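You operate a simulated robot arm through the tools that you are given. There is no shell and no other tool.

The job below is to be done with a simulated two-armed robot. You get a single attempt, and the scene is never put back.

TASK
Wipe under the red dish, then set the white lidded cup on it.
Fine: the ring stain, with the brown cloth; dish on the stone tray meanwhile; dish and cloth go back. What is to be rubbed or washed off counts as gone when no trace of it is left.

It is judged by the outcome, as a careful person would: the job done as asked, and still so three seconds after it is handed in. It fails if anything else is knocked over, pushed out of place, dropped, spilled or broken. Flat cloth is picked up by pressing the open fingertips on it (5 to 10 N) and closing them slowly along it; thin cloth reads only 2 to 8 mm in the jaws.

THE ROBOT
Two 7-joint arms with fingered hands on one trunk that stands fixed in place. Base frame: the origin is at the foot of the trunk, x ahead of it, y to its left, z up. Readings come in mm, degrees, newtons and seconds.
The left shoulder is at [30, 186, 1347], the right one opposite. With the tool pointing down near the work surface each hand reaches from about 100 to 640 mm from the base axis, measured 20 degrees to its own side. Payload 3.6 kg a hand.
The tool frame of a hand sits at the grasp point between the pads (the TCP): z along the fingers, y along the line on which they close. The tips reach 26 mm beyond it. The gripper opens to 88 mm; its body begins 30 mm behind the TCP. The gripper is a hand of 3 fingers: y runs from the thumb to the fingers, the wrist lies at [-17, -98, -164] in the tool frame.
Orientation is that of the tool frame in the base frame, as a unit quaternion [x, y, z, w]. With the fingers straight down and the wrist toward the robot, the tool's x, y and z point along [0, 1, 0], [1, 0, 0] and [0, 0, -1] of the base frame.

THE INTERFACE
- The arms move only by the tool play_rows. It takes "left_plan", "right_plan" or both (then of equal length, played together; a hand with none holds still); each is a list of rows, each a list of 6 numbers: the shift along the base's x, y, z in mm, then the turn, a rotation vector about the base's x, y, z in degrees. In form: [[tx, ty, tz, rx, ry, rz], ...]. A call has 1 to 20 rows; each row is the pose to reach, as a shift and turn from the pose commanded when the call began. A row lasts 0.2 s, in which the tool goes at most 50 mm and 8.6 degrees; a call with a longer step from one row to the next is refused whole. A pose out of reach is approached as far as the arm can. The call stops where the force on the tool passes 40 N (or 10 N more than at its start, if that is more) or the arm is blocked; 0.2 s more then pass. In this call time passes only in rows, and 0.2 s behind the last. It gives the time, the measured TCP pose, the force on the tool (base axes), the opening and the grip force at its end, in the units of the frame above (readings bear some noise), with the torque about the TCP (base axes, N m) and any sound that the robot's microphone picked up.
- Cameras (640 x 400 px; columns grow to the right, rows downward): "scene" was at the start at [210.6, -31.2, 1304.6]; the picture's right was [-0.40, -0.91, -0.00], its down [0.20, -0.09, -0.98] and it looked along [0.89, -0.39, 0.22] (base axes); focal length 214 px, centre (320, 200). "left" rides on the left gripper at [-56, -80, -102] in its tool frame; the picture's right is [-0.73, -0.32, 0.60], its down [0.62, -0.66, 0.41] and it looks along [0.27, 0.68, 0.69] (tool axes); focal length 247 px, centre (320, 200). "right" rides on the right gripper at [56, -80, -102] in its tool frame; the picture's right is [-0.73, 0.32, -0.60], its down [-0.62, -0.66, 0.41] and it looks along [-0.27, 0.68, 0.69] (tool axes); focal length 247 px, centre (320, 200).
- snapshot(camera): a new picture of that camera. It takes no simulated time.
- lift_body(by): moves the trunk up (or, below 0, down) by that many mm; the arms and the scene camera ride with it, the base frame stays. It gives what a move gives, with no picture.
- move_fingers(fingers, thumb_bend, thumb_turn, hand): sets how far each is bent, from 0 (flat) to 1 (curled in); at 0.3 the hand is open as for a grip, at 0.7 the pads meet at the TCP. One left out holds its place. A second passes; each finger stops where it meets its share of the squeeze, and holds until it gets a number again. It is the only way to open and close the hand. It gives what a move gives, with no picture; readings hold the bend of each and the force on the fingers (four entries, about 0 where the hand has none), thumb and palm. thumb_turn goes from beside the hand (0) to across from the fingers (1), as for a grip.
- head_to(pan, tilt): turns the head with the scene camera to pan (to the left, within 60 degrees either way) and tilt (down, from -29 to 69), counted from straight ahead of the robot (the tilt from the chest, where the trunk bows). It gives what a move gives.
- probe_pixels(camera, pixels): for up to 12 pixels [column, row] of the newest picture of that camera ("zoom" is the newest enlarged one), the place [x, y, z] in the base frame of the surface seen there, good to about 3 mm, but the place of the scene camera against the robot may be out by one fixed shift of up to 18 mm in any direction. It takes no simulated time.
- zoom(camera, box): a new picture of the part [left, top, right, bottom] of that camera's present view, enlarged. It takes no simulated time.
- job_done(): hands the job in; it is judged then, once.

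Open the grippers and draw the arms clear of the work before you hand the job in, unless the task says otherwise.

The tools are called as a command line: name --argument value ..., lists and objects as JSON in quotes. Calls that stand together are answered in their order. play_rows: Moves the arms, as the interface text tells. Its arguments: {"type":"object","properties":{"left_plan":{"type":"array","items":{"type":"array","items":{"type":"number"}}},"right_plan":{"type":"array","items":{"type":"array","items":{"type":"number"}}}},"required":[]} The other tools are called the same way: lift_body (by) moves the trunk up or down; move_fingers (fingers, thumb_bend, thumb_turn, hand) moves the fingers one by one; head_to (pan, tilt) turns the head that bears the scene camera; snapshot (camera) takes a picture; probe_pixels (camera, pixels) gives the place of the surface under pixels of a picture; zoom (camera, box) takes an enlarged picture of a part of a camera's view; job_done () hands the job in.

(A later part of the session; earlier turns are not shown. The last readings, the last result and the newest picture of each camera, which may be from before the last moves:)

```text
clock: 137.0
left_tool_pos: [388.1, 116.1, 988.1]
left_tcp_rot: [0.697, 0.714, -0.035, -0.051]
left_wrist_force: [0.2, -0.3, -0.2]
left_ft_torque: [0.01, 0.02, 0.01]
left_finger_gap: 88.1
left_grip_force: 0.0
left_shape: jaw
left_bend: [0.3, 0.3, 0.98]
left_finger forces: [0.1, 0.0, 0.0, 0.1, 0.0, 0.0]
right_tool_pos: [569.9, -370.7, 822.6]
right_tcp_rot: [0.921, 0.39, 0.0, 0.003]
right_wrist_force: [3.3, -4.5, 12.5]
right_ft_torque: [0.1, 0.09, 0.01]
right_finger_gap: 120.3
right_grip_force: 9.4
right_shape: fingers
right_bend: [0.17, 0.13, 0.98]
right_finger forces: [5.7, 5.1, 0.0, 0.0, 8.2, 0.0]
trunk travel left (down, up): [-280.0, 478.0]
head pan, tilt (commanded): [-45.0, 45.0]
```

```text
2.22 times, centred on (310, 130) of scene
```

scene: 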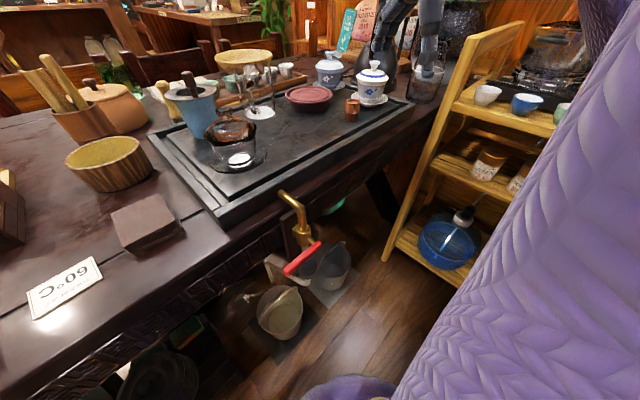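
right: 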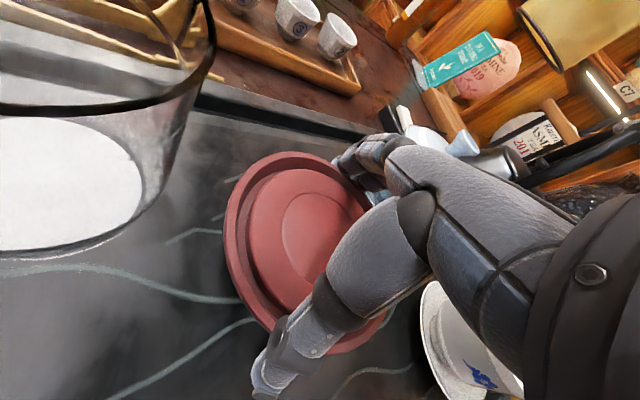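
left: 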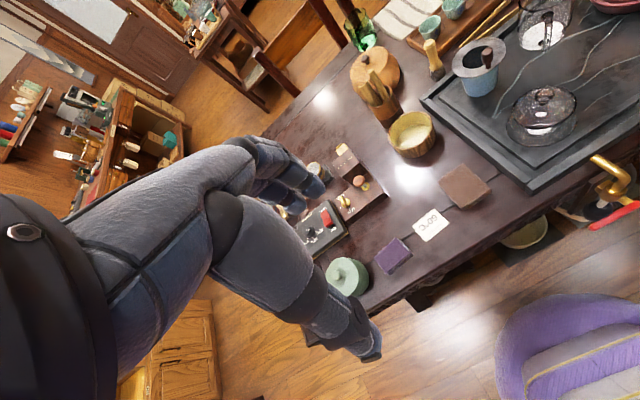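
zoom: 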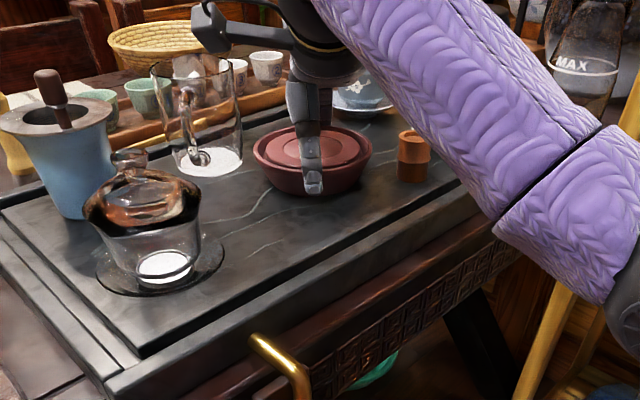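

The dish follows. Second half of the slide toward its original spot.

play_rows --right_plan '[[-6, 8, 0, 0, 0, 0], [-13, 17, 0, 0, 0, 0], [-20, 26, 0, 0, 0, 0], [-27, 35, 0, 0, 0, 0], [-34, 44, 0, 0, 0, 0], [-41, 53, 0, 0, 0, 0], [-47, 60, 0, 0, 0, 0]]'

move_fingers --hand "right" --fingers 0.05 --thumb_bend 0.05

play_rows --right_plan '[[0, 0, 15, 0, 0, 0], [0, 0, 43, 0, 0, 0]]'

snapshot --camera "right"

zoom --camera "scene" --box '[180, 40, 440, 220]'

```text
clock: 138.6
left_tool_pos: [386.6, 117.2, 987.3]
left_tcp_rot: [0.697, 0.714, -0.035, -0.051]
left_wrist_force: [0.5, 0.7, -0.5]
left_ft_torque: [0.0, -0.01, 0.01]
left_finger_gap: 88.1
left_grip_force: 0.0
left_shape: jaw
left_bend: [0.3, 0.3, 0.98]
left_finger forces: [0.0, 0.0, 0.0, 0.1, 0.1, 0.0]
right_tool_pos: [522.8, -312.1, 823.1]
right_tcp_rot: [0.921, 0.389, -0.001, 0.003]
right_wrist_force: [4.5, -5.3, 10.9]
right_ft_torque: [0.0, -0.01, -0.01]
right_finger_gap: 120.3
right_grip_force: 9.3
right_shape: fingers
right_bend: [0.17, 0.13, 0.98]
right_finger forces: [5.8, 5.3, 0.1, 0.0, 7.6, 0.0]
trunk travel left (down, up): [-280.0, 478.0]
head pan, tilt (commanded): [-45.0, 45.0]
```

```text
clock: 139.6
left_tool_pos: [386.7, 117.2, 987.2]
left_tcp_rot: [0.698, 0.714, -0.035, -0.052]
left_wrist_force: [-0.3, 0.1, 0.0]
left_ft_torque: [-0.01, -0.03, 0.0]
left_finger_gap: 88.2
left_grip_force: 0.0
left_shape: jaw
left_bend: [0.3, 0.3, 0.98]
left_finger forces: [0.0, 0.0, 0.0, 0.0, 0.0, 0.1]
right_tool_pos: [522.4, -310.2, 822.6]
right_tcp_rot: [0.921, 0.39, 0.0, 0.002]
right_wrist_force: [-0.9, 1.1, -0.2]
right_ft_torque: [-0.01, -0.05, -0.01]
right_finger_gap: 135.1
right_grip_force: 0.0
right_shape: fingers
right_bend: [0.05, 0.04, 0.98]
right_finger forces: [0.0, 0.1, 0.0, 0.1, 0.7, 0.0]
trunk travel left (down, up): [-280.0, 478.0]
head pan, tilt (commanded): [-45.0, 45.0]
```

```text
clock: 140.2
left_tool_pos: [386.5, 116.8, 987.0]
left_tcp_rot: [0.697, 0.714, -0.035, -0.051]
left_wrist_force: [-0.5, 1.0, -0.3]
left_ft_torque: [0.02, 0.03, -0.01]
left_finger_gap: 88.1
left_grip_force: 0.1
left_shape: jaw
left_bend: [0.3, 0.3, 0.98]
left_finger forces: [0.0, 0.0, 0.1, 0.1, 0.1, 0.1]
right_tool_pos: [522.7, -310.7, 866.5]
right_tcp_rot: [0.921, 0.389, -0.001, 0.002]
right_wrist_force: [0.5, -0.4, 0.2]
right_ft_torque: [-0.01, 0.02, 0.03]
right_finger_gap: 135.0
right_grip_force: 0.1
right_shape: fingers
right_bend: [0.05, 0.05, 0.98]
right_finger forces: [0.0, 0.0, 0.0, 0.1, 0.1, 0.0]
trunk travel left (down, up): [-280.0, 478.0]
head pan, tilt (commanded): [-45.0, 45.0]
```

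```text
taken
```

right: 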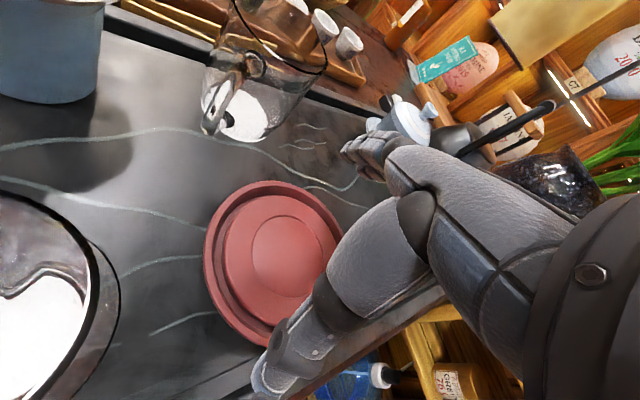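

```text
2.22 times, centred on (310, 130) of scene
```

zoom: 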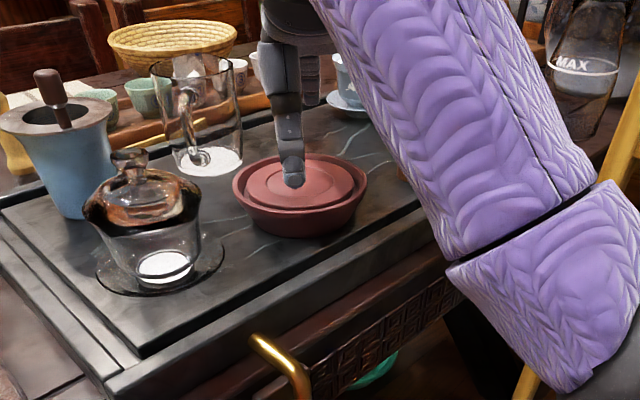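

Dish released and hand raised. I'll probe the rim to verify it's back at about (525,-313).

probe_pixels --camera "right" --pixels '[[206, 258], [213, 230], [230, 202], [260, 184], [295, 188], [325, 212], [338, 236], [212, 310], [235, 338], [255, 347], [283, 258], [206, 285]]'

```text
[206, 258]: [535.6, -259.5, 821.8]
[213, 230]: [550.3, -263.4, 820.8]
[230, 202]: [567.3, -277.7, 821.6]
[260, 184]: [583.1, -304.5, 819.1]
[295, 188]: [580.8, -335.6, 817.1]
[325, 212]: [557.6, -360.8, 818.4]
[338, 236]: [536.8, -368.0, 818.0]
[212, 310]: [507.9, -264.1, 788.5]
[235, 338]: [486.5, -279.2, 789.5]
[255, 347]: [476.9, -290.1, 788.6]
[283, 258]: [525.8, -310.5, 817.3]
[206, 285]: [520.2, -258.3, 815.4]
```

The dish is at ≈(528,-313), within ~3 mm of where it was. Next the white lidded cup: I'll move the hand up and toward it for a close look.

play_rows --right_plan '[[0, 0, 30, 0, 0, 0], [-5, -10, 60, 0, 0, 0], [-20, -40, 80, 0, 0, 0], [-35, -75, 85, 0, 0, 0], [-50, -110, 85, 0, 0, 0], [-60, -140, 85, 0, 0, 0]]'

snapshot --camera "right"

head_to --pan -55 --tilt 40

snapshot --camera "scene"

```text
clock: 141.6
left_tool_pos: [388.8, 116.3, 987.5]
left_tcp_rot: [0.696, 0.715, -0.035, -0.051]
left_wrist_force: [-0.1, 0.7, -0.5]
left_ft_torque: [0.01, -0.01, 0.01]
left_finger_gap: 88.1
left_grip_force: 0.1
left_shape: jaw
left_bend: [0.3, 0.3, 0.98]
left_finger forces: [0.1, 0.0, 0.1, 0.1, 0.0, 0.0]
right_tool_pos: [464.1, -450.7, 951.3]
right_tcp_rot: [0.921, 0.39, -0.001, 0.003]
right_wrist_force: [0.6, -0.2, 0.5]
right_ft_torque: [0.03, 0.01, 0.04]
right_finger_gap: 135.0
right_grip_force: 0.1
right_shape: fingers
right_bend: [0.05, 0.05, 0.98]
right_finger forces: [0.0, 0.0, 0.0, 0.0, 0.1, 0.1]
trunk travel left (down, up): [-280.0, 478.0]
head pan, tilt (commanded): [-45.0, 45.0]
```

```text
taken
```

right: 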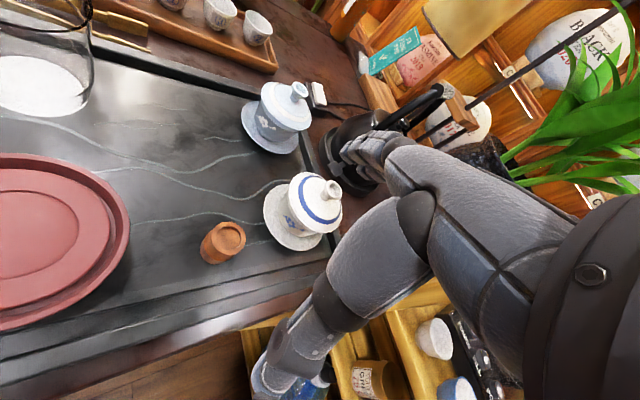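

```text
clock: 142.3
left_tool_pos: [386.2, 116.8, 987.1]
left_tcp_rot: [0.697, 0.715, -0.035, -0.05]
left_wrist_force: [-0.1, 0.1, -1.0]
left_ft_torque: [0.0, -0.03, -0.03]
left_finger_gap: 88.0
left_grip_force: 0.0
left_shape: jaw
left_bend: [0.3, 0.3, 0.98]
left_finger forces: [0.0, 0.1, 0.0, 0.0, 0.0, 0.1]
right_tool_pos: [462.5, -451.3, 950.5]
right_tcp_rot: [0.921, 0.389, -0.001, 0.002]
right_wrist_force: [-0.1, 0.0, -0.4]
right_ft_torque: [-0.02, 0.0, 0.02]
right_finger_gap: 134.7
right_grip_force: 0.1
right_shape: fingers
right_bend: [0.05, 0.05, 0.98]
right_finger forces: [0.0, 0.0, 0.1, 0.0, 0.0, 0.0]
trunk travel left (down, up): [-280.0, 478.0]
head pan, tilt (commanded): [-55.0, 40.0]
```

```text
taken
```

scene: 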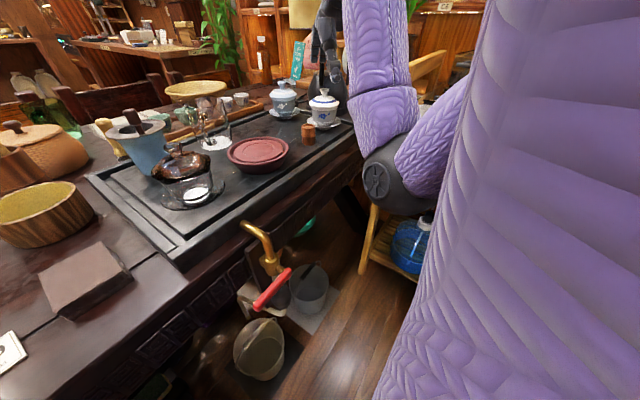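

I'll zoom on the white cup from both cameras and probe its lid, rim, body and saucer.

zoom --camera "scene" --box '[260, 70, 360, 150]'

zoom --camera "right" --box '[240, 155, 370, 265]'

probe_pixels --camera "zoom" --pixels '[[455, 120], [470, 100], [400, 150], [350, 100], [300, 150], [420, 230], [250, 250], [150, 200], [200, 330], [380, 350], [270, 110], [460, 190]]'

```text
5.00 times, centred on (310, 110) of scene
```

zoom: 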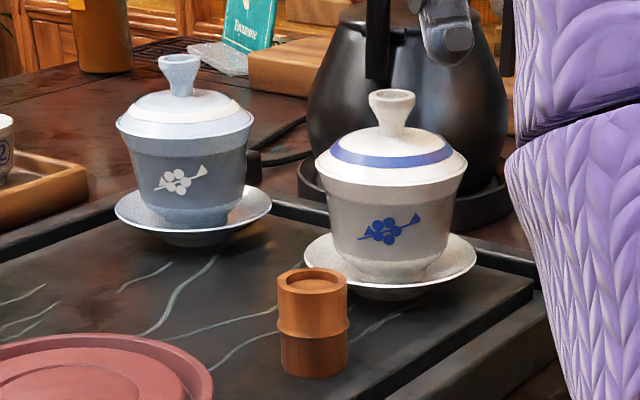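

```text
3.64 times, centred on (305, 210) of right
```

zoom: 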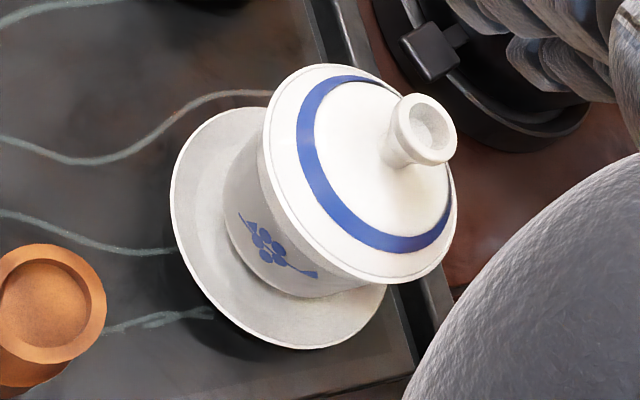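

```text
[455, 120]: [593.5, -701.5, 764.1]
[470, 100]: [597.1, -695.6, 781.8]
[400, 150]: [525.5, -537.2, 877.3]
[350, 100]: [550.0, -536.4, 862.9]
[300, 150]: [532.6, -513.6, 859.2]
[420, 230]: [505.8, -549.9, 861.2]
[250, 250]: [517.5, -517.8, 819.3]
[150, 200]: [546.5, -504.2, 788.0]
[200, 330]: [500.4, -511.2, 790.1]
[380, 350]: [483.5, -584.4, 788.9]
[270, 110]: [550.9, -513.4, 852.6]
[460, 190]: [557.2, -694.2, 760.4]
```

I'll probe more points on knob, lid rim and saucer edge to fix the cup's axis and sizes.

probe_pixels --camera "zoom" --pixels '[[432, 122], [410, 110], [450, 150], [264, 140], [285, 200], [320, 72], [370, 80], [330, 255], [400, 280], [452, 215], [430, 265], [262, 170]]'

probe_pixels --camera "zoom" --pixels '[[175, 200], [190, 140], [240, 112], [210, 290], [270, 340], [330, 345], [375, 310], [240, 190], [270, 270], [320, 290], [225, 225], [300, 230]]'

```text
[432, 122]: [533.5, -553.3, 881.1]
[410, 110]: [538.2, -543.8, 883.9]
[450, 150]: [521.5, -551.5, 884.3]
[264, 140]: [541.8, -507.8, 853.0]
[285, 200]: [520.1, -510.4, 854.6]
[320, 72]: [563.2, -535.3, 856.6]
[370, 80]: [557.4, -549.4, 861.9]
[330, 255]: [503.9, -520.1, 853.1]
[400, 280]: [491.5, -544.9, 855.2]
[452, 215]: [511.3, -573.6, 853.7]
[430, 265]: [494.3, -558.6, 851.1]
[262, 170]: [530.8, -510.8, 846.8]
```

```text
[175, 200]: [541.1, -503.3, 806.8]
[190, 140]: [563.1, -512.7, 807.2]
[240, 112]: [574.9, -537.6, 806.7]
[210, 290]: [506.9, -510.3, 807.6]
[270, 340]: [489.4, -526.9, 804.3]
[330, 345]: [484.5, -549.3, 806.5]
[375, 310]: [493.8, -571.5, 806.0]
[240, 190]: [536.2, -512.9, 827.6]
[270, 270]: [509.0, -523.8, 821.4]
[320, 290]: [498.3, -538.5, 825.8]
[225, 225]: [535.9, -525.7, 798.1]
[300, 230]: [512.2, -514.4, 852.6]
```

Cup measured: axis ≈(528.5,-544.5), lid rim z≈853 (r≈36), knob top ≈885, body r≈31–34 below the lid, saucer rim r≈45 at z≈807. I'll set a ~100 mm opening and hover above the cup.

move_fingers --hand "right" --fingers 0.22 --thumb_bend 0.22

play_rows --right_plan '[[15, -22, 0, 0, 0, 0], [32, -45, 0, 0, 0, 0], [50, -70, -5, 0, 0, 0], [66, -94, -15, 0, 0, 0]]'

snapshot --camera "right"

zoom --camera "scene" --box '[250, 50, 370, 150]'

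```text
clock: 143.3
left_tool_pos: [388.1, 117.8, 986.2]
left_tcp_rot: [0.697, 0.715, -0.035, -0.051]
left_wrist_force: [-0.1, 0.4, -0.5]
left_ft_torque: [-0.03, 0.02, 0.0]
left_finger_gap: 87.8
left_grip_force: 0.1
left_shape: jaw
left_bend: [0.3, 0.3, 0.98]
left_finger forces: [0.0, 0.0, 0.0, 0.0, 0.0, 0.0]
right_tool_pos: [462.3, -450.8, 951.0]
right_tcp_rot: [0.921, 0.389, -0.001, 0.003]
right_wrist_force: [0.6, 1.1, -0.1]
right_ft_torque: [-0.05, 0.0, 0.0]
right_finger_gap: 105.7
right_grip_force: 0.0
right_shape: fingers
right_bend: [0.22, 0.22, 0.98]
right_finger forces: [0.0, 0.0, 0.1, 0.0, 0.0, 0.0]
trunk travel left (down, up): [-280.0, 478.0]
head pan, tilt (commanded): [-55.0, 40.0]
```

```text
clock: 144.3
left_tool_pos: [387.3, 117.5, 988.2]
left_tcp_rot: [0.697, 0.714, -0.035, -0.051]
left_wrist_force: [-0.5, -0.4, -0.5]
left_ft_torque: [0.03, -0.02, 0.0]
left_finger_gap: 88.1
left_grip_force: 0.0
left_shape: jaw
left_bend: [0.3, 0.3, 0.98]
left_finger forces: [0.1, 0.0, 0.0, 0.1, 0.1, 0.0]
right_tool_pos: [530.3, -545.4, 935.3]
right_tcp_rot: [0.921, 0.389, 0.0, 0.002]
right_wrist_force: [-0.1, -0.6, 0.5]
right_ft_torque: [0.01, 0.01, 0.02]
right_finger_gap: 105.7
right_grip_force: 0.1
right_shape: fingers
right_bend: [0.22, 0.22, 0.98]
right_finger forces: [0.0, 0.0, 0.0, 0.1, 0.0, 0.0]
trunk travel left (down, up): [-280.0, 478.0]
head pan, tilt (commanded): [-55.0, 40.0]
```

```text
taken
```

right: 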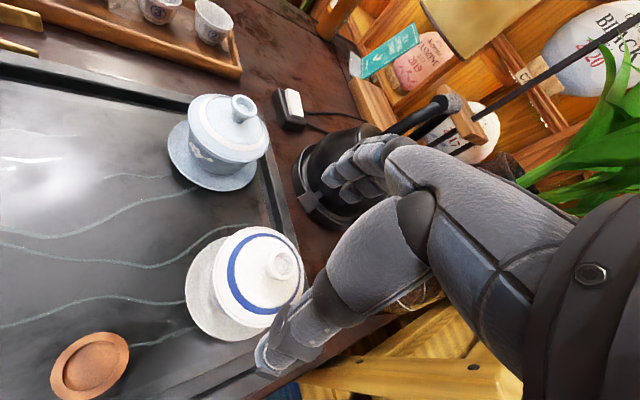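

```text
4.00 times, centred on (310, 100) of scene
```

zoom: 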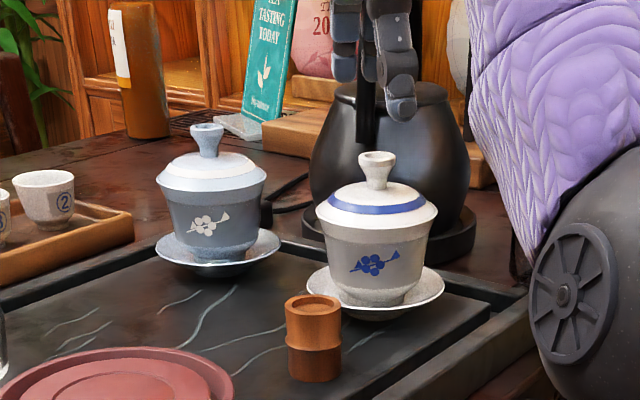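

The knob (282,265) sits right on the TCP axis, so the hand is centred. I'll descend to z≈860, watching the palm sensor.

play_rows --right_plan '[[0, 0, -25, 0, 0, 0], [0, 0, -45, 0, 0, 0], [0, 0, -60, 0, 0, 0], [0, 0, -70, 0, 0, 0], [0, 0, -75, 0, 0, 0]]'

snapshot --camera "right"

zoom --camera "scene" --box '[250, 50, 370, 150]'

```text
clock: 145.5
left_tool_pos: [388.6, 116.1, 985.9]
left_tcp_rot: [0.697, 0.714, -0.035, -0.051]
left_wrist_force: [0.1, 0.4, -0.4]
left_ft_torque: [0.02, 0.02, 0.0]
left_finger_gap: 87.8
left_grip_force: 0.1
left_shape: jaw
left_bend: [0.3, 0.3, 0.98]
left_finger forces: [0.0, 0.1, 0.1, 0.0, 0.1, 0.0]
right_tool_pos: [528.3, -544.8, 860.2]
right_tcp_rot: [0.921, 0.39, 0.0, 0.003]
right_wrist_force: [0.4, 0.2, -0.3]
right_ft_torque: [0.02, 0.01, -0.02]
right_finger_gap: 105.2
right_grip_force: 0.0
right_shape: fingers
right_bend: [0.22, 0.22, 0.98]
right_finger forces: [0.1, 0.0, 0.0, 0.0, 0.0, 0.0]
trunk travel left (down, up): [-280.0, 478.0]
head pan, tilt (commanded): [-55.0, 40.0]
```

```text
taken
```

right: 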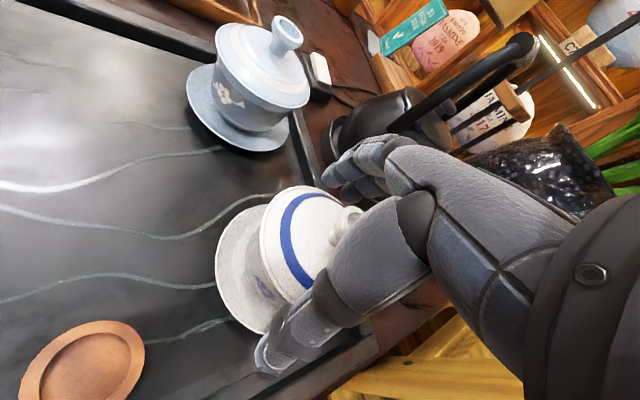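

```text
4.00 times, centred on (310, 100) of scene
```

zoom: 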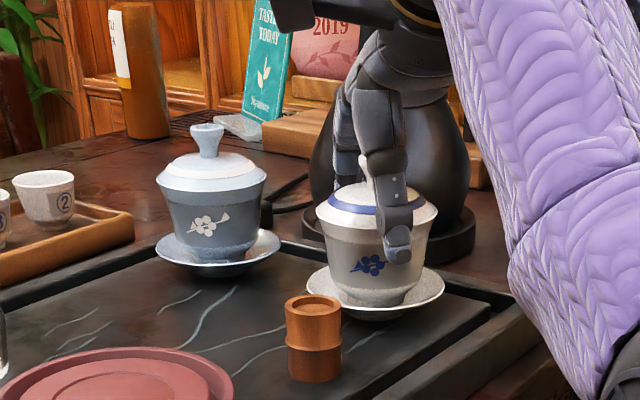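

No contact at z≈860; the knob still has room under the palm. I'll go down in small steps to about z 847.

play_rows --right_plan '[[0, 0, -3, 0, 0, 0], [0, 0, -6, 0, 0, 0], [0, 0, -9, 0, 0, 0], [0, 0, -12, 0, 0, 0]]'

zoom --camera "right" --box '[200, 150, 440, 390]'

zoom --camera "scene" --box '[280, 60, 370, 140]'

```text
clock: 146.5
left_tool_pos: [386.3, 116.0, 987.2]
left_tcp_rot: [0.696, 0.715, -0.035, -0.051]
left_wrist_force: [0.3, -0.1, 1.1]
left_ft_torque: [0.03, -0.01, 0.0]
left_finger_gap: 88.2
left_grip_force: 0.1
left_shape: jaw
left_bend: [0.3, 0.3, 0.98]
left_finger forces: [0.0, 0.1, 0.0, 0.0, 0.1, 0.0]
right_tool_pos: [527.6, -544.9, 849.3]
right_tcp_rot: [0.921, 0.389, -0.001, 0.003]
right_wrist_force: [-0.9, -0.9, -0.6]
right_ft_torque: [-0.01, -0.01, 0.01]
right_finger_gap: 105.6
right_grip_force: 0.1
right_shape: fingers
right_bend: [0.22, 0.22, 0.98]
right_finger forces: [0.0, 0.1, 0.0, 0.0, 0.1, 0.1]
trunk travel left (down, up): [-280.0, 478.0]
head pan, tilt (commanded): [-55.0, 40.0]
```

```text
1.67 times, centred on (320, 270) of right
```

zoom: 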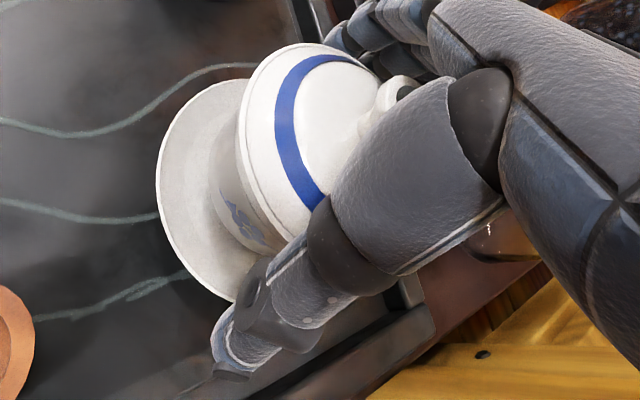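

```text
5.00 times, centred on (325, 100) of scene
```

zoom: 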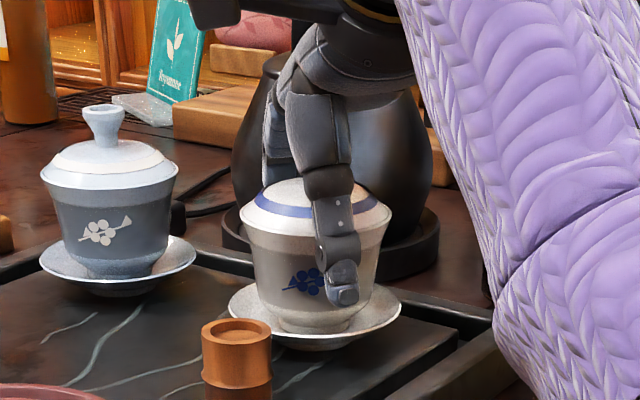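

Thumb and fingers straddle the body, no palm contact at z≈849. I'll go 4 mm lower and close gently.

play_rows --right_plan '[[0.5, 0, -2, 0, 0, 0], [1, 0, -4, 0, 0, 0]]'

move_fingers --hand "right" --fingers 0.34 --thumb_bend 0.34

zoom --camera "right" --box '[200, 150, 440, 390]'

zoom --camera "scene" --box '[280, 60, 370, 140]'

```text
clock: 147.1
left_tool_pos: [387.4, 115.8, 987.2]
left_tcp_rot: [0.697, 0.714, -0.035, -0.051]
left_wrist_force: [-0.8, -0.3, -0.6]
left_ft_torque: [0.01, -0.04, 0.0]
left_finger_gap: 88.1
left_grip_force: 0.0
left_shape: jaw
left_bend: [0.3, 0.3, 0.98]
left_finger forces: [0.0, 0.0, 0.0, 0.0, 0.1, 0.0]
right_tool_pos: [529.4, -544.3, 844.9]
right_tcp_rot: [0.921, 0.389, -0.001, 0.003]
right_wrist_force: [-0.5, 0.4, 0.6]
right_ft_torque: [0.04, -0.02, -0.04]
right_finger_gap: 105.9
right_grip_force: 0.3
right_shape: fingers
right_bend: [0.22, 0.22, 0.98]
right_finger forces: [0.0, 0.0, 0.0, 0.0, 0.4, 0.0]
trunk travel left (down, up): [-280.0, 478.0]
head pan, tilt (commanded): [-55.0, 40.0]
```

```text
clock: 148.1
left_tool_pos: [387.6, 116.7, 987.2]
left_tcp_rot: [0.697, 0.715, -0.036, -0.052]
left_wrist_force: [0.5, 0.1, -0.5]
left_ft_torque: [-0.01, 0.01, -0.01]
left_finger_gap: 88.1
left_grip_force: 0.1
left_shape: jaw
left_bend: [0.3, 0.3, 0.98]
left_finger forces: [0.0, 0.0, 0.0, 0.1, 0.1, 0.0]
right_tool_pos: [529.7, -545.3, 845.7]
right_tcp_rot: [0.921, 0.39, -0.001, 0.002]
right_wrist_force: [-0.5, 0.1, 0.3]
right_ft_torque: [0.04, 0.01, 0.04]
right_finger_gap: 82.0
right_grip_force: 0.9
right_shape: fingers
right_bend: [0.33, 0.33, 0.98]
right_finger forces: [0.1, 0.7, 0.0, 0.0, 1.3, 0.1]
trunk travel left (down, up): [-280.0, 478.0]
head pan, tilt (commanded): [-55.0, 40.0]
```

```text
1.67 times, centred on (320, 270) of right
```

zoom: 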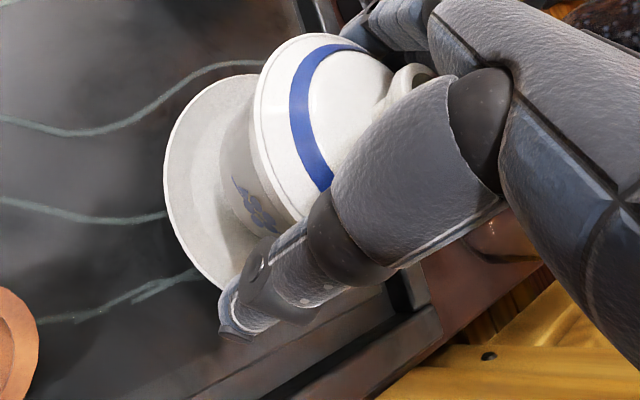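

```text
5.00 times, centred on (325, 100) of scene
```

zoom: 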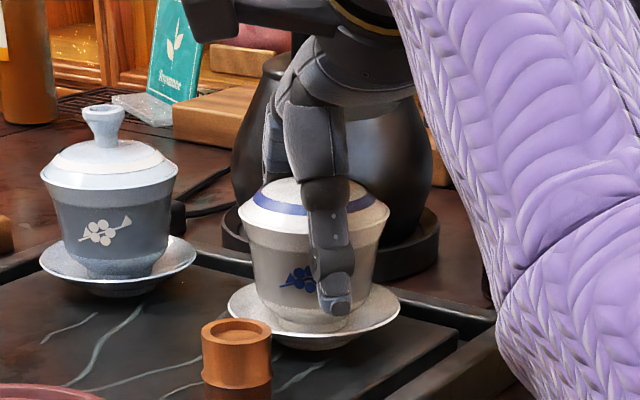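

The first light contact (~1 N at an 82 mm gap) is on the lid rim, not the body, so lifting this way could pull the lid. I'll open, rise, and instead come in at a slant so the fingers grip the body below the lid.

move_fingers --hand "right" --fingers 0.2 --thumb_bend 0.2

play_rows --right_plan '[[0, 0, 10, 0, 0, 0], [0, 0, 30, 0, 0, 0], [0, 0, 60, 0, 0, 0], [0, 0, 90, 0, 0, 0], [-25, 10, 110, 0, 0, -6], [-50, 15, 120, 0, 0, -13], [-70, 20, 120, 0, 0, -20], [-80, 20, 120, 0, 0, -26]]'

snapshot --camera "scene"

snapshot --camera "right"

```text
clock: 149.1
left_tool_pos: [387.6, 115.6, 988.0]
left_tcp_rot: [0.697, 0.715, -0.035, -0.051]
left_wrist_force: [-0.3, -0.5, 0.3]
left_ft_torque: [0.02, -0.01, 0.01]
left_finger_gap: 88.0
left_grip_force: 0.0
left_shape: jaw
left_bend: [0.3, 0.3, 0.98]
left_finger forces: [0.0, 0.0, 0.1, 0.0, 0.0, 0.1]
right_tool_pos: [530.2, -545.0, 845.0]
right_tcp_rot: [0.921, 0.389, -0.001, 0.003]
right_wrist_force: [-0.2, 0.4, 0.6]
right_ft_torque: [-0.04, -0.01, 0.01]
right_finger_gap: 108.8
right_grip_force: 0.0
right_shape: fingers
right_bend: [0.2, 0.2, 0.98]
right_finger forces: [0.0, 0.0, 0.0, 0.0, 0.1, 0.0]
trunk travel left (down, up): [-280.0, 478.0]
head pan, tilt (commanded): [-55.0, 40.0]
```

```text
clock: 150.9
left_tool_pos: [386.1, 116.8, 986.5]
left_tcp_rot: [0.697, 0.714, -0.036, -0.051]
left_wrist_force: [-0.8, 0.7, -0.9]
left_ft_torque: [-0.01, 0.02, 0.0]
left_finger_gap: 88.2
left_grip_force: 0.0
left_shape: jaw
left_bend: [0.3, 0.3, 0.98]
left_finger forces: [0.0, 0.0, 0.1, 0.1, 0.0, 0.1]
right_tool_pos: [450.9, -524.5, 965.0]
right_tcp_rot: [0.985, 0.171, -0.002, 0.002]
right_wrist_force: [-0.4, -0.9, 0.1]
right_ft_torque: [-0.02, -0.04, -0.02]
right_finger_gap: 108.9
right_grip_force: 0.1
right_shape: fingers
right_bend: [0.2, 0.2, 0.98]
right_finger forces: [0.0, 0.0, 0.1, 0.1, 0.0, 0.1]
trunk travel left (down, up): [-280.0, 478.0]
head pan, tilt (commanded): [-55.0, 40.0]
```

```text
taken
```

scene: 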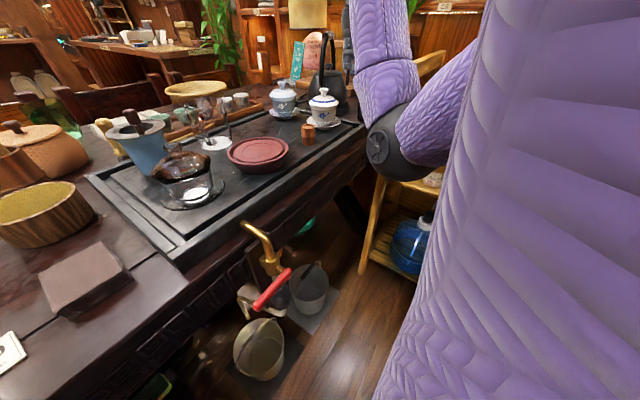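

```text
taken
```

right: 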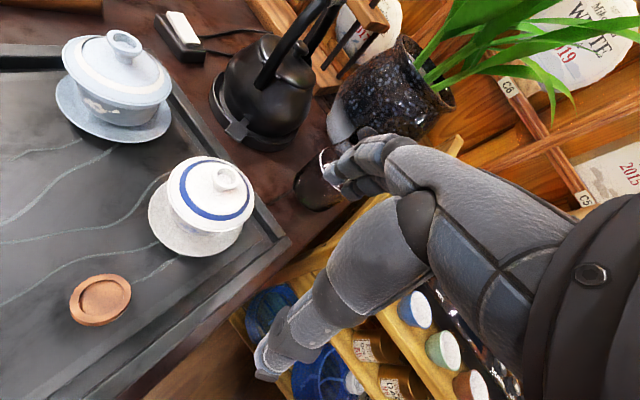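

Yaw −70° reached at (451,-524,965), cup undisturbed. Now I roll about the closing axis by ~50° so the hand slants forward, staying high.

play_rows --right_plan '[[0, 0, 0, 2.7, -7.5, 0], [0, 0, 0, 5.4, -15, 0], [0, 0, 0, 8.1, -22.6, 0], [0, 0, 0, 10.8, -30.1, 0], [0, 0, 0, 13.5, -37.6, 0]]'

snapshot --camera "scene"

snapshot --camera "right"

```text
clock: 152.1
left_tool_pos: [386.2, 115.9, 986.2]
left_tcp_rot: [0.697, 0.715, -0.035, -0.051]
left_wrist_force: [0.5, 0.2, -0.2]
left_ft_torque: [-0.01, 0.0, 0.02]
left_finger_gap: 88.1
left_grip_force: 0.1
left_shape: jaw
left_bend: [0.3, 0.3, 0.98]
left_finger forces: [0.0, 0.0, 0.0, 0.0, 0.0, 0.0]
right_tool_pos: [450.8, -525.1, 964.4]
right_tcp_rot: [0.926, 0.161, 0.336, -0.056]
right_wrist_force: [-1.3, 0.2, -0.1]
right_ft_torque: [0.02, 0.01, 0.04]
right_finger_gap: 108.7
right_grip_force: 0.1
right_shape: fingers
right_bend: [0.2, 0.2, 0.98]
right_finger forces: [0.1, 0.0, 0.0, 0.1, 0.0, 0.1]
trunk travel left (down, up): [-280.0, 478.0]
head pan, tilt (commanded): [-55.0, 40.0]
```

```text
taken
```

scene: 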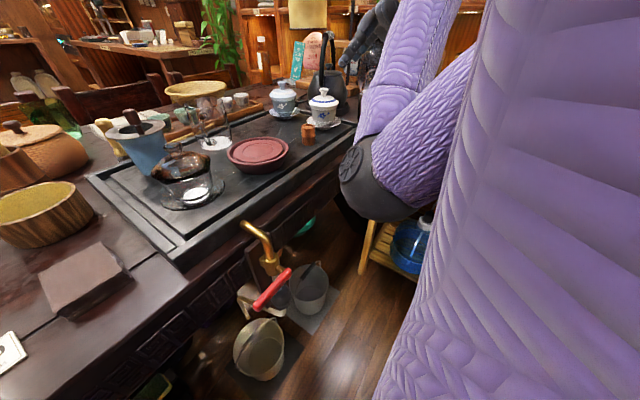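

```text
taken
```

right: 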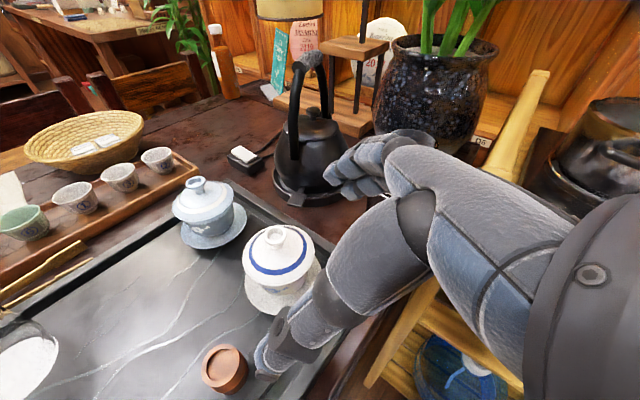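

Roll 40° with no blockage and the elbow stays inside. I'll add 10° more and move to directly above-behind the cup at (519,-548,925).

play_rows --right_plan '[[14, -5, -6, 1.7, -4.7, 0], [28, -10, -12, 3.4, -9.4, 0], [42, -15, -20, 3.4, -9.4, 0], [56, -19, -30, 3.4, -9.4, 0], [68, -23, -39, 3.4, -9.4, 0]]'

snapshot --camera "scene"

snapshot --camera "right"

```text
clock: 153.3
left_tool_pos: [387.7, 117.8, 987.2]
left_tcp_rot: [0.697, 0.715, -0.035, -0.051]
left_wrist_force: [-0.2, 0.1, -0.2]
left_ft_torque: [-0.02, -0.02, 0.0]
left_finger_gap: 88.4
left_grip_force: 0.0
left_shape: jaw
left_bend: [0.3, 0.3, 0.98]
left_finger forces: [0.0, 0.1, 0.1, 0.0, 0.0, 0.0]
right_tool_pos: [518.3, -548.3, 925.2]
right_tcp_rot: [0.894, 0.154, 0.415, -0.07]
right_wrist_force: [-0.7, -0.6, 0.8]
right_ft_torque: [0.0, 0.02, 0.01]
right_finger_gap: 108.9
right_grip_force: 0.1
right_shape: fingers
right_bend: [0.2, 0.2, 0.98]
right_finger forces: [0.1, 0.1, 0.1, 0.1, 0.1, 0.0]
trunk travel left (down, up): [-280.0, 478.0]
head pan, tilt (commanded): [-55.0, 40.0]
```

```text
taken
```

scene: 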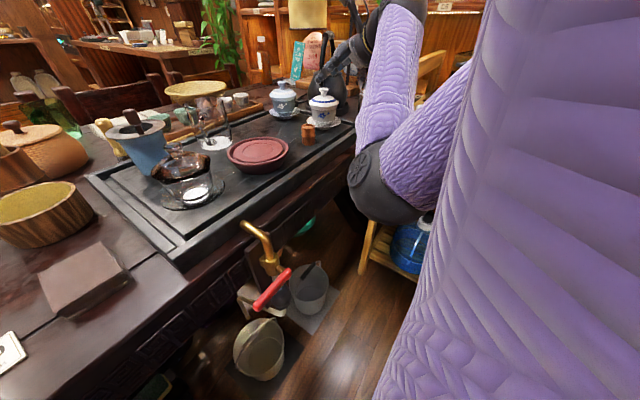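

```text
taken
```

right: 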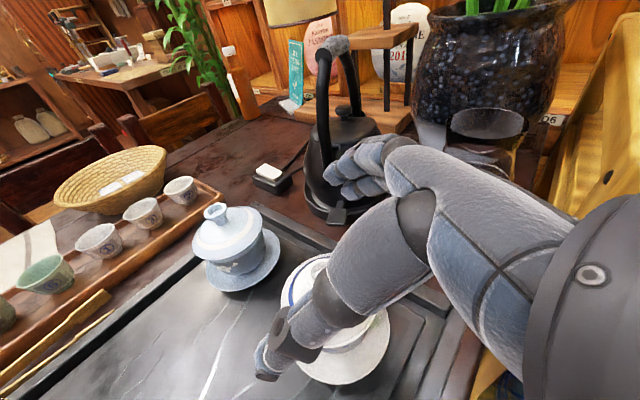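

The hand is level across and centred on the cup axis (offset ≈0 along the closing line). I'll descend toward z≈840 with force watching.

play_rows --right_plan '[[0, 0, -20, 0, 0, 0], [0, 0, -40, 0, 0, 0], [0, 0, -55, 0, 0, 0], [0, 0, -68, 0, 0, 0], [0, 0, -78, 0, 0, 0]]'

zoom --camera "scene" --box '[270, 60, 370, 150]'

snapshot --camera "right"

```text
clock: 154.5
left_tool_pos: [387.2, 116.6, 988.3]
left_tcp_rot: [0.697, 0.714, -0.034, -0.051]
left_wrist_force: [1.2, 1.0, -0.8]
left_ft_torque: [0.0, 0.01, 0.03]
left_finger_gap: 88.1
left_grip_force: 0.1
left_shape: jaw
left_bend: [0.3, 0.3, 0.98]
left_finger forces: [0.0, 0.0, 0.0, 0.0, 0.0, 0.0]
right_tool_pos: [517.4, -548.4, 847.9]
right_tcp_rot: [0.894, 0.155, 0.414, -0.07]
right_wrist_force: [0.9, 0.3, -0.1]
right_ft_torque: [-0.02, 0.01, 0.0]
right_finger_gap: 108.7
right_grip_force: 0.1
right_shape: fingers
right_bend: [0.2, 0.2, 0.98]
right_finger forces: [0.1, 0.0, 0.0, 0.0, 0.1, 0.1]
trunk travel left (down, up): [-280.0, 478.0]
head pan, tilt (commanded): [-55.0, 40.0]
```

```text
4.44 times, centred on (320, 105) of scene
```

zoom: 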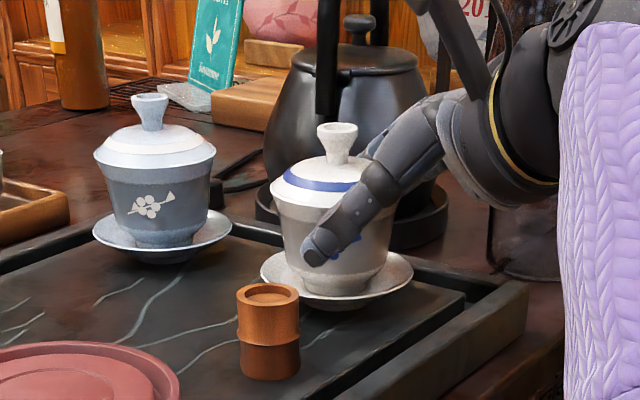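

```text
taken
```

right: 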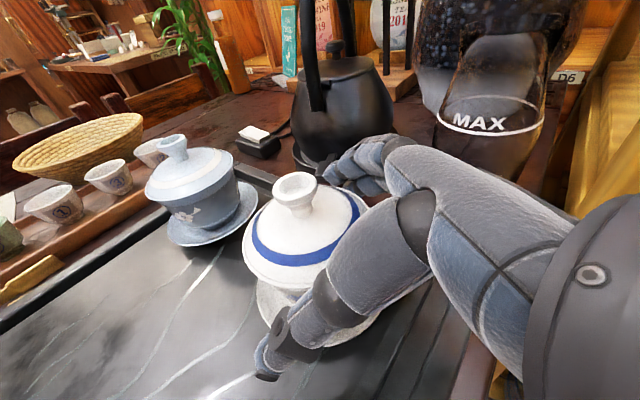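

The thumb lies along the left side of the body just under the lid, as intended. I'll go 6 mm lower and close gently.

play_rows --right_plan '[[0, 0, -3, 0, 0, 0], [0, 0, -6, 0, 0, 0]]'

move_fingers --hand "right" --fingers 0.34 --thumb_bend 0.34

zoom --camera "scene" --box '[270, 60, 370, 150]'

zoom --camera "right" --box '[210, 130, 450, 400]'

```text
clock: 155.1
left_tool_pos: [388.2, 117.0, 986.1]
left_tcp_rot: [0.697, 0.714, -0.036, -0.052]
left_wrist_force: [-0.2, -0.9, 0.8]
left_ft_torque: [-0.02, 0.02, -0.02]
left_finger_gap: 87.7
left_grip_force: 0.1
left_shape: jaw
left_bend: [0.3, 0.3, 0.98]
left_finger forces: [0.1, 0.0, 0.0, 0.0, 0.0, 0.0]
right_tool_pos: [519.3, -547.9, 841.9]
right_tcp_rot: [0.893, 0.155, 0.415, -0.071]
right_wrist_force: [1.0, -0.1, -0.3]
right_ft_torque: [0.02, -0.01, 0.02]
right_finger_gap: 108.8
right_grip_force: 0.0
right_shape: fingers
right_bend: [0.2, 0.2, 0.98]
right_finger forces: [0.1, 0.0, 0.1, 0.0, 0.0, 0.0]
trunk travel left (down, up): [-280.0, 478.0]
head pan, tilt (commanded): [-55.0, 40.0]
```

```text
clock: 156.1
left_tool_pos: [387.2, 115.7, 987.1]
left_tcp_rot: [0.697, 0.714, -0.036, -0.052]
left_wrist_force: [-0.2, 0.9, 0.7]
left_ft_torque: [0.01, 0.01, -0.01]
left_finger_gap: 88.4
left_grip_force: 0.0
left_shape: jaw
left_bend: [0.3, 0.3, 0.98]
left_finger forces: [0.1, 0.0, 0.0, 0.0, 0.1, 0.1]
right_tool_pos: [519.1, -548.0, 842.0]
right_tcp_rot: [0.894, 0.155, 0.415, -0.07]
right_wrist_force: [0.8, 0.4, -0.2]
right_ft_torque: [0.01, 0.03, 0.02]
right_finger_gap: 80.6
right_grip_force: 0.1
right_shape: fingers
right_bend: [0.34, 0.34, 0.98]
right_finger forces: [0.0, 0.1, 0.0, 0.0, 0.0, 0.0]
trunk travel left (down, up): [-280.0, 478.0]
head pan, tilt (commanded): [-55.0, 40.0]
```

```text
4.44 times, centred on (320, 105) of scene
```

zoom: 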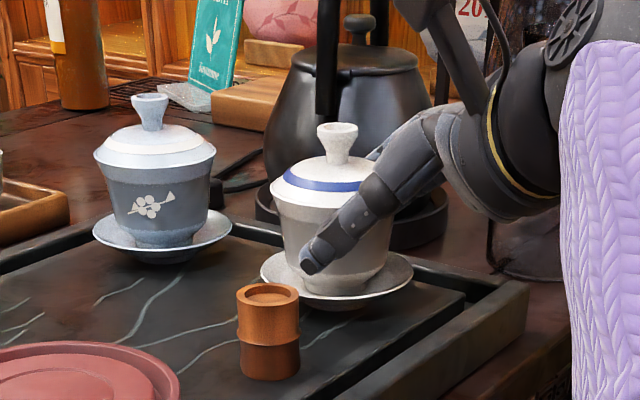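

```text
1.48 times, centred on (330, 265) of right
```

zoom: 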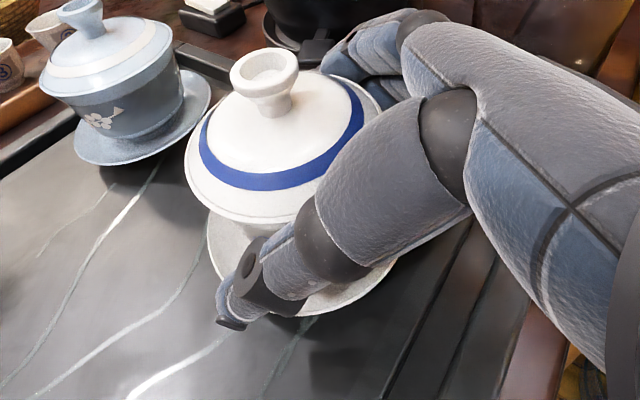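

No contact yet at an 80 mm gap; geometry says the thumb tip will meet the body near its side at z≈830. Closing further.

move_fingers --hand "right" --fingers 0.41 --thumb_bend 0.41

zoom --camera "scene" --box '[270, 60, 370, 150]'

zoom --camera "right" --box '[210, 130, 450, 400]'

```text
clock: 157.1
left_tool_pos: [387.6, 115.8, 987.5]
left_tcp_rot: [0.697, 0.714, -0.035, -0.051]
left_wrist_force: [0.0, -0.9, 0.3]
left_ft_torque: [0.01, -0.03, -0.01]
left_finger_gap: 87.8
left_grip_force: 0.0
left_shape: jaw
left_bend: [0.3, 0.3, 0.98]
left_finger forces: [0.0, 0.1, 0.1, 0.0, 0.0, 0.1]
right_tool_pos: [518.9, -547.6, 841.6]
right_tcp_rot: [0.894, 0.154, 0.414, -0.07]
right_wrist_force: [-0.7, -0.6, 0.3]
right_ft_torque: [-0.04, 0.04, -0.04]
right_finger_gap: 70.9
right_grip_force: 3.9
right_shape: fingers
right_bend: [0.39, 0.38, 0.98]
right_finger forces: [3.9, 0.1, 0.0, 0.1, 3.5, 0.1]
trunk travel left (down, up): [-280.0, 478.0]
head pan, tilt (commanded): [-55.0, 40.0]
```

```text
4.44 times, centred on (320, 105) of scene
```

zoom: 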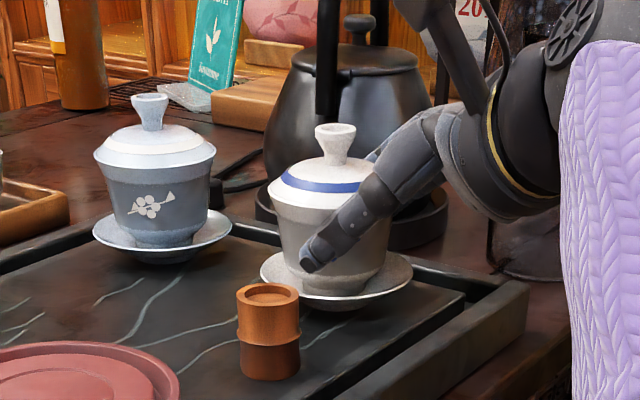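

```text
1.48 times, centred on (330, 265) of right
```

zoom: 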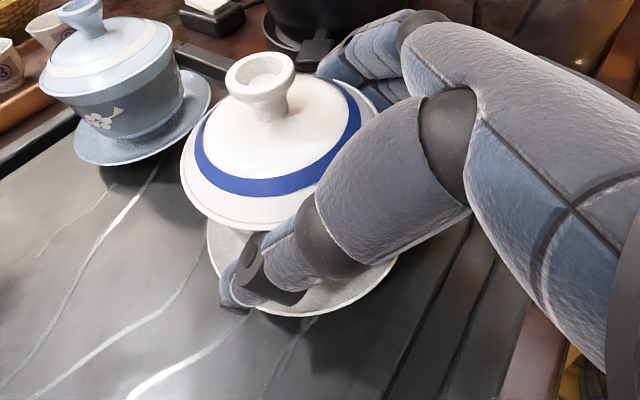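

Upper finger and thumb touch (≈4 N each) near the top of the body, close to the lid rim. I'll open a little, go 7 mm lower so both fingers bear on the body, and close again.

move_fingers --hand "right" --fingers 0.33 --thumb_bend 0.33

play_rows --right_plan '[[0, 0, -3, 0, 0, 0], [0, 0, -5, 0, 0, 0], [0, 0, -7, 0, 0, 0]]'

move_fingers --hand "right" --fingers 0.42 --thumb_bend 0.42

zoom --camera "scene" --box '[270, 60, 370, 150]'

zoom --camera "right" --box '[210, 130, 450, 400]'

```text
clock: 158.1
left_tool_pos: [386.8, 116.7, 987.6]
left_tcp_rot: [0.696, 0.715, -0.035, -0.051]
left_wrist_force: [-0.1, -0.3, -0.1]
left_ft_torque: [0.03, 0.01, -0.02]
left_finger_gap: 88.0
left_grip_force: 0.1
left_shape: jaw
left_bend: [0.3, 0.3, 0.98]
left_finger forces: [0.1, 0.0, 0.0, 0.0, 0.0, 0.0]
right_tool_pos: [518.4, -547.6, 842.0]
right_tcp_rot: [0.894, 0.156, 0.415, -0.07]
right_wrist_force: [-0.9, 0.0, -0.5]
right_ft_torque: [0.01, 0.0, 0.02]
right_finger_gap: 81.6
right_grip_force: 0.1
right_shape: fingers
right_bend: [0.33, 0.33, 0.98]
right_finger forces: [0.1, 0.0, 0.1, 0.0, 0.0, 0.0]
trunk travel left (down, up): [-280.0, 478.0]
head pan, tilt (commanded): [-55.0, 40.0]
```

```text
clock: 158.9
left_tool_pos: [387.9, 116.8, 986.8]
left_tcp_rot: [0.697, 0.714, -0.035, -0.052]
left_wrist_force: [0.7, -0.1, -0.9]
left_ft_torque: [-0.01, -0.02, -0.02]
left_finger_gap: 87.7
left_grip_force: 0.0
left_shape: jaw
left_bend: [0.3, 0.3, 0.98]
left_finger forces: [0.0, 0.0, 0.0, 0.0, 0.0, 0.0]
right_tool_pos: [518.2, -546.9, 834.3]
right_tcp_rot: [0.894, 0.155, 0.414, -0.069]
right_wrist_force: [0.1, 1.1, 0.0]
right_ft_torque: [0.0, 0.0, 0.0]
right_finger_gap: 81.9
right_grip_force: 0.0
right_shape: fingers
right_bend: [0.33, 0.33, 0.98]
right_finger forces: [0.1, 0.0, 0.0, 0.0, 0.1, 0.1]
trunk travel left (down, up): [-280.0, 478.0]
head pan, tilt (commanded): [-55.0, 40.0]
```

```text
clock: 159.9
left_tool_pos: [387.0, 116.2, 986.6]
left_tcp_rot: [0.697, 0.714, -0.036, -0.052]
left_wrist_force: [-0.2, -0.4, -0.5]
left_ft_torque: [0.0, -0.01, -0.04]
left_finger_gap: 87.9
left_grip_force: 0.0
left_shape: jaw
left_bend: [0.3, 0.3, 0.98]
left_finger forces: [0.0, 0.1, 0.0, 0.1, 0.0, 0.0]
right_tool_pos: [517.9, -547.3, 835.4]
right_tcp_rot: [0.894, 0.155, 0.415, -0.07]
right_wrist_force: [0.6, -0.8, 2.8]
right_ft_torque: [-0.14, -0.05, -0.01]
right_finger_gap: 68.7
right_grip_force: 3.1
right_shape: fingers
right_bend: [0.39, 0.4, 0.97]
right_finger forces: [1.6, 2.7, 0.0, 0.0, 2.3, 0.0]
trunk travel left (down, up): [-280.0, 478.0]
head pan, tilt (commanded): [-55.0, 40.0]
```

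```text
4.44 times, centred on (320, 105) of scene
```

zoom: 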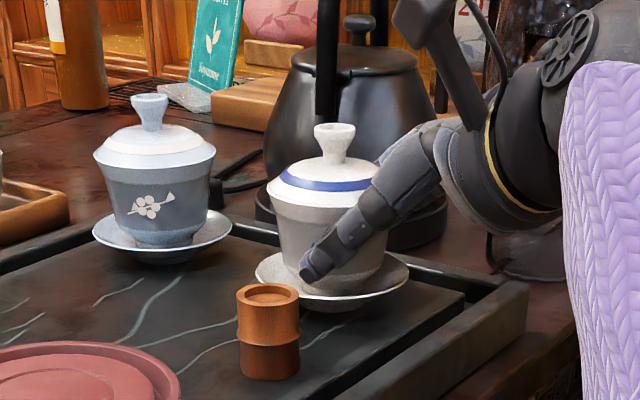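

```text
1.48 times, centred on (330, 265) of right
```

zoom: 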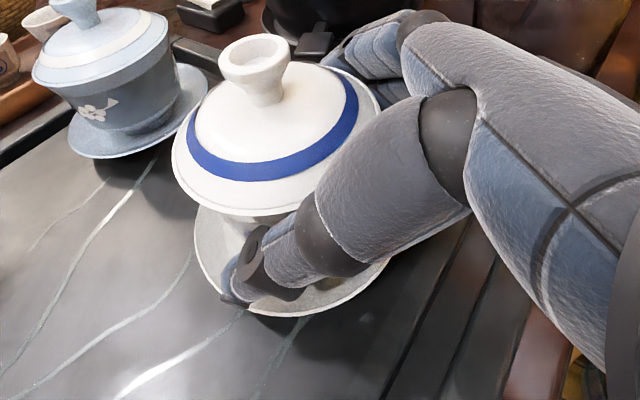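

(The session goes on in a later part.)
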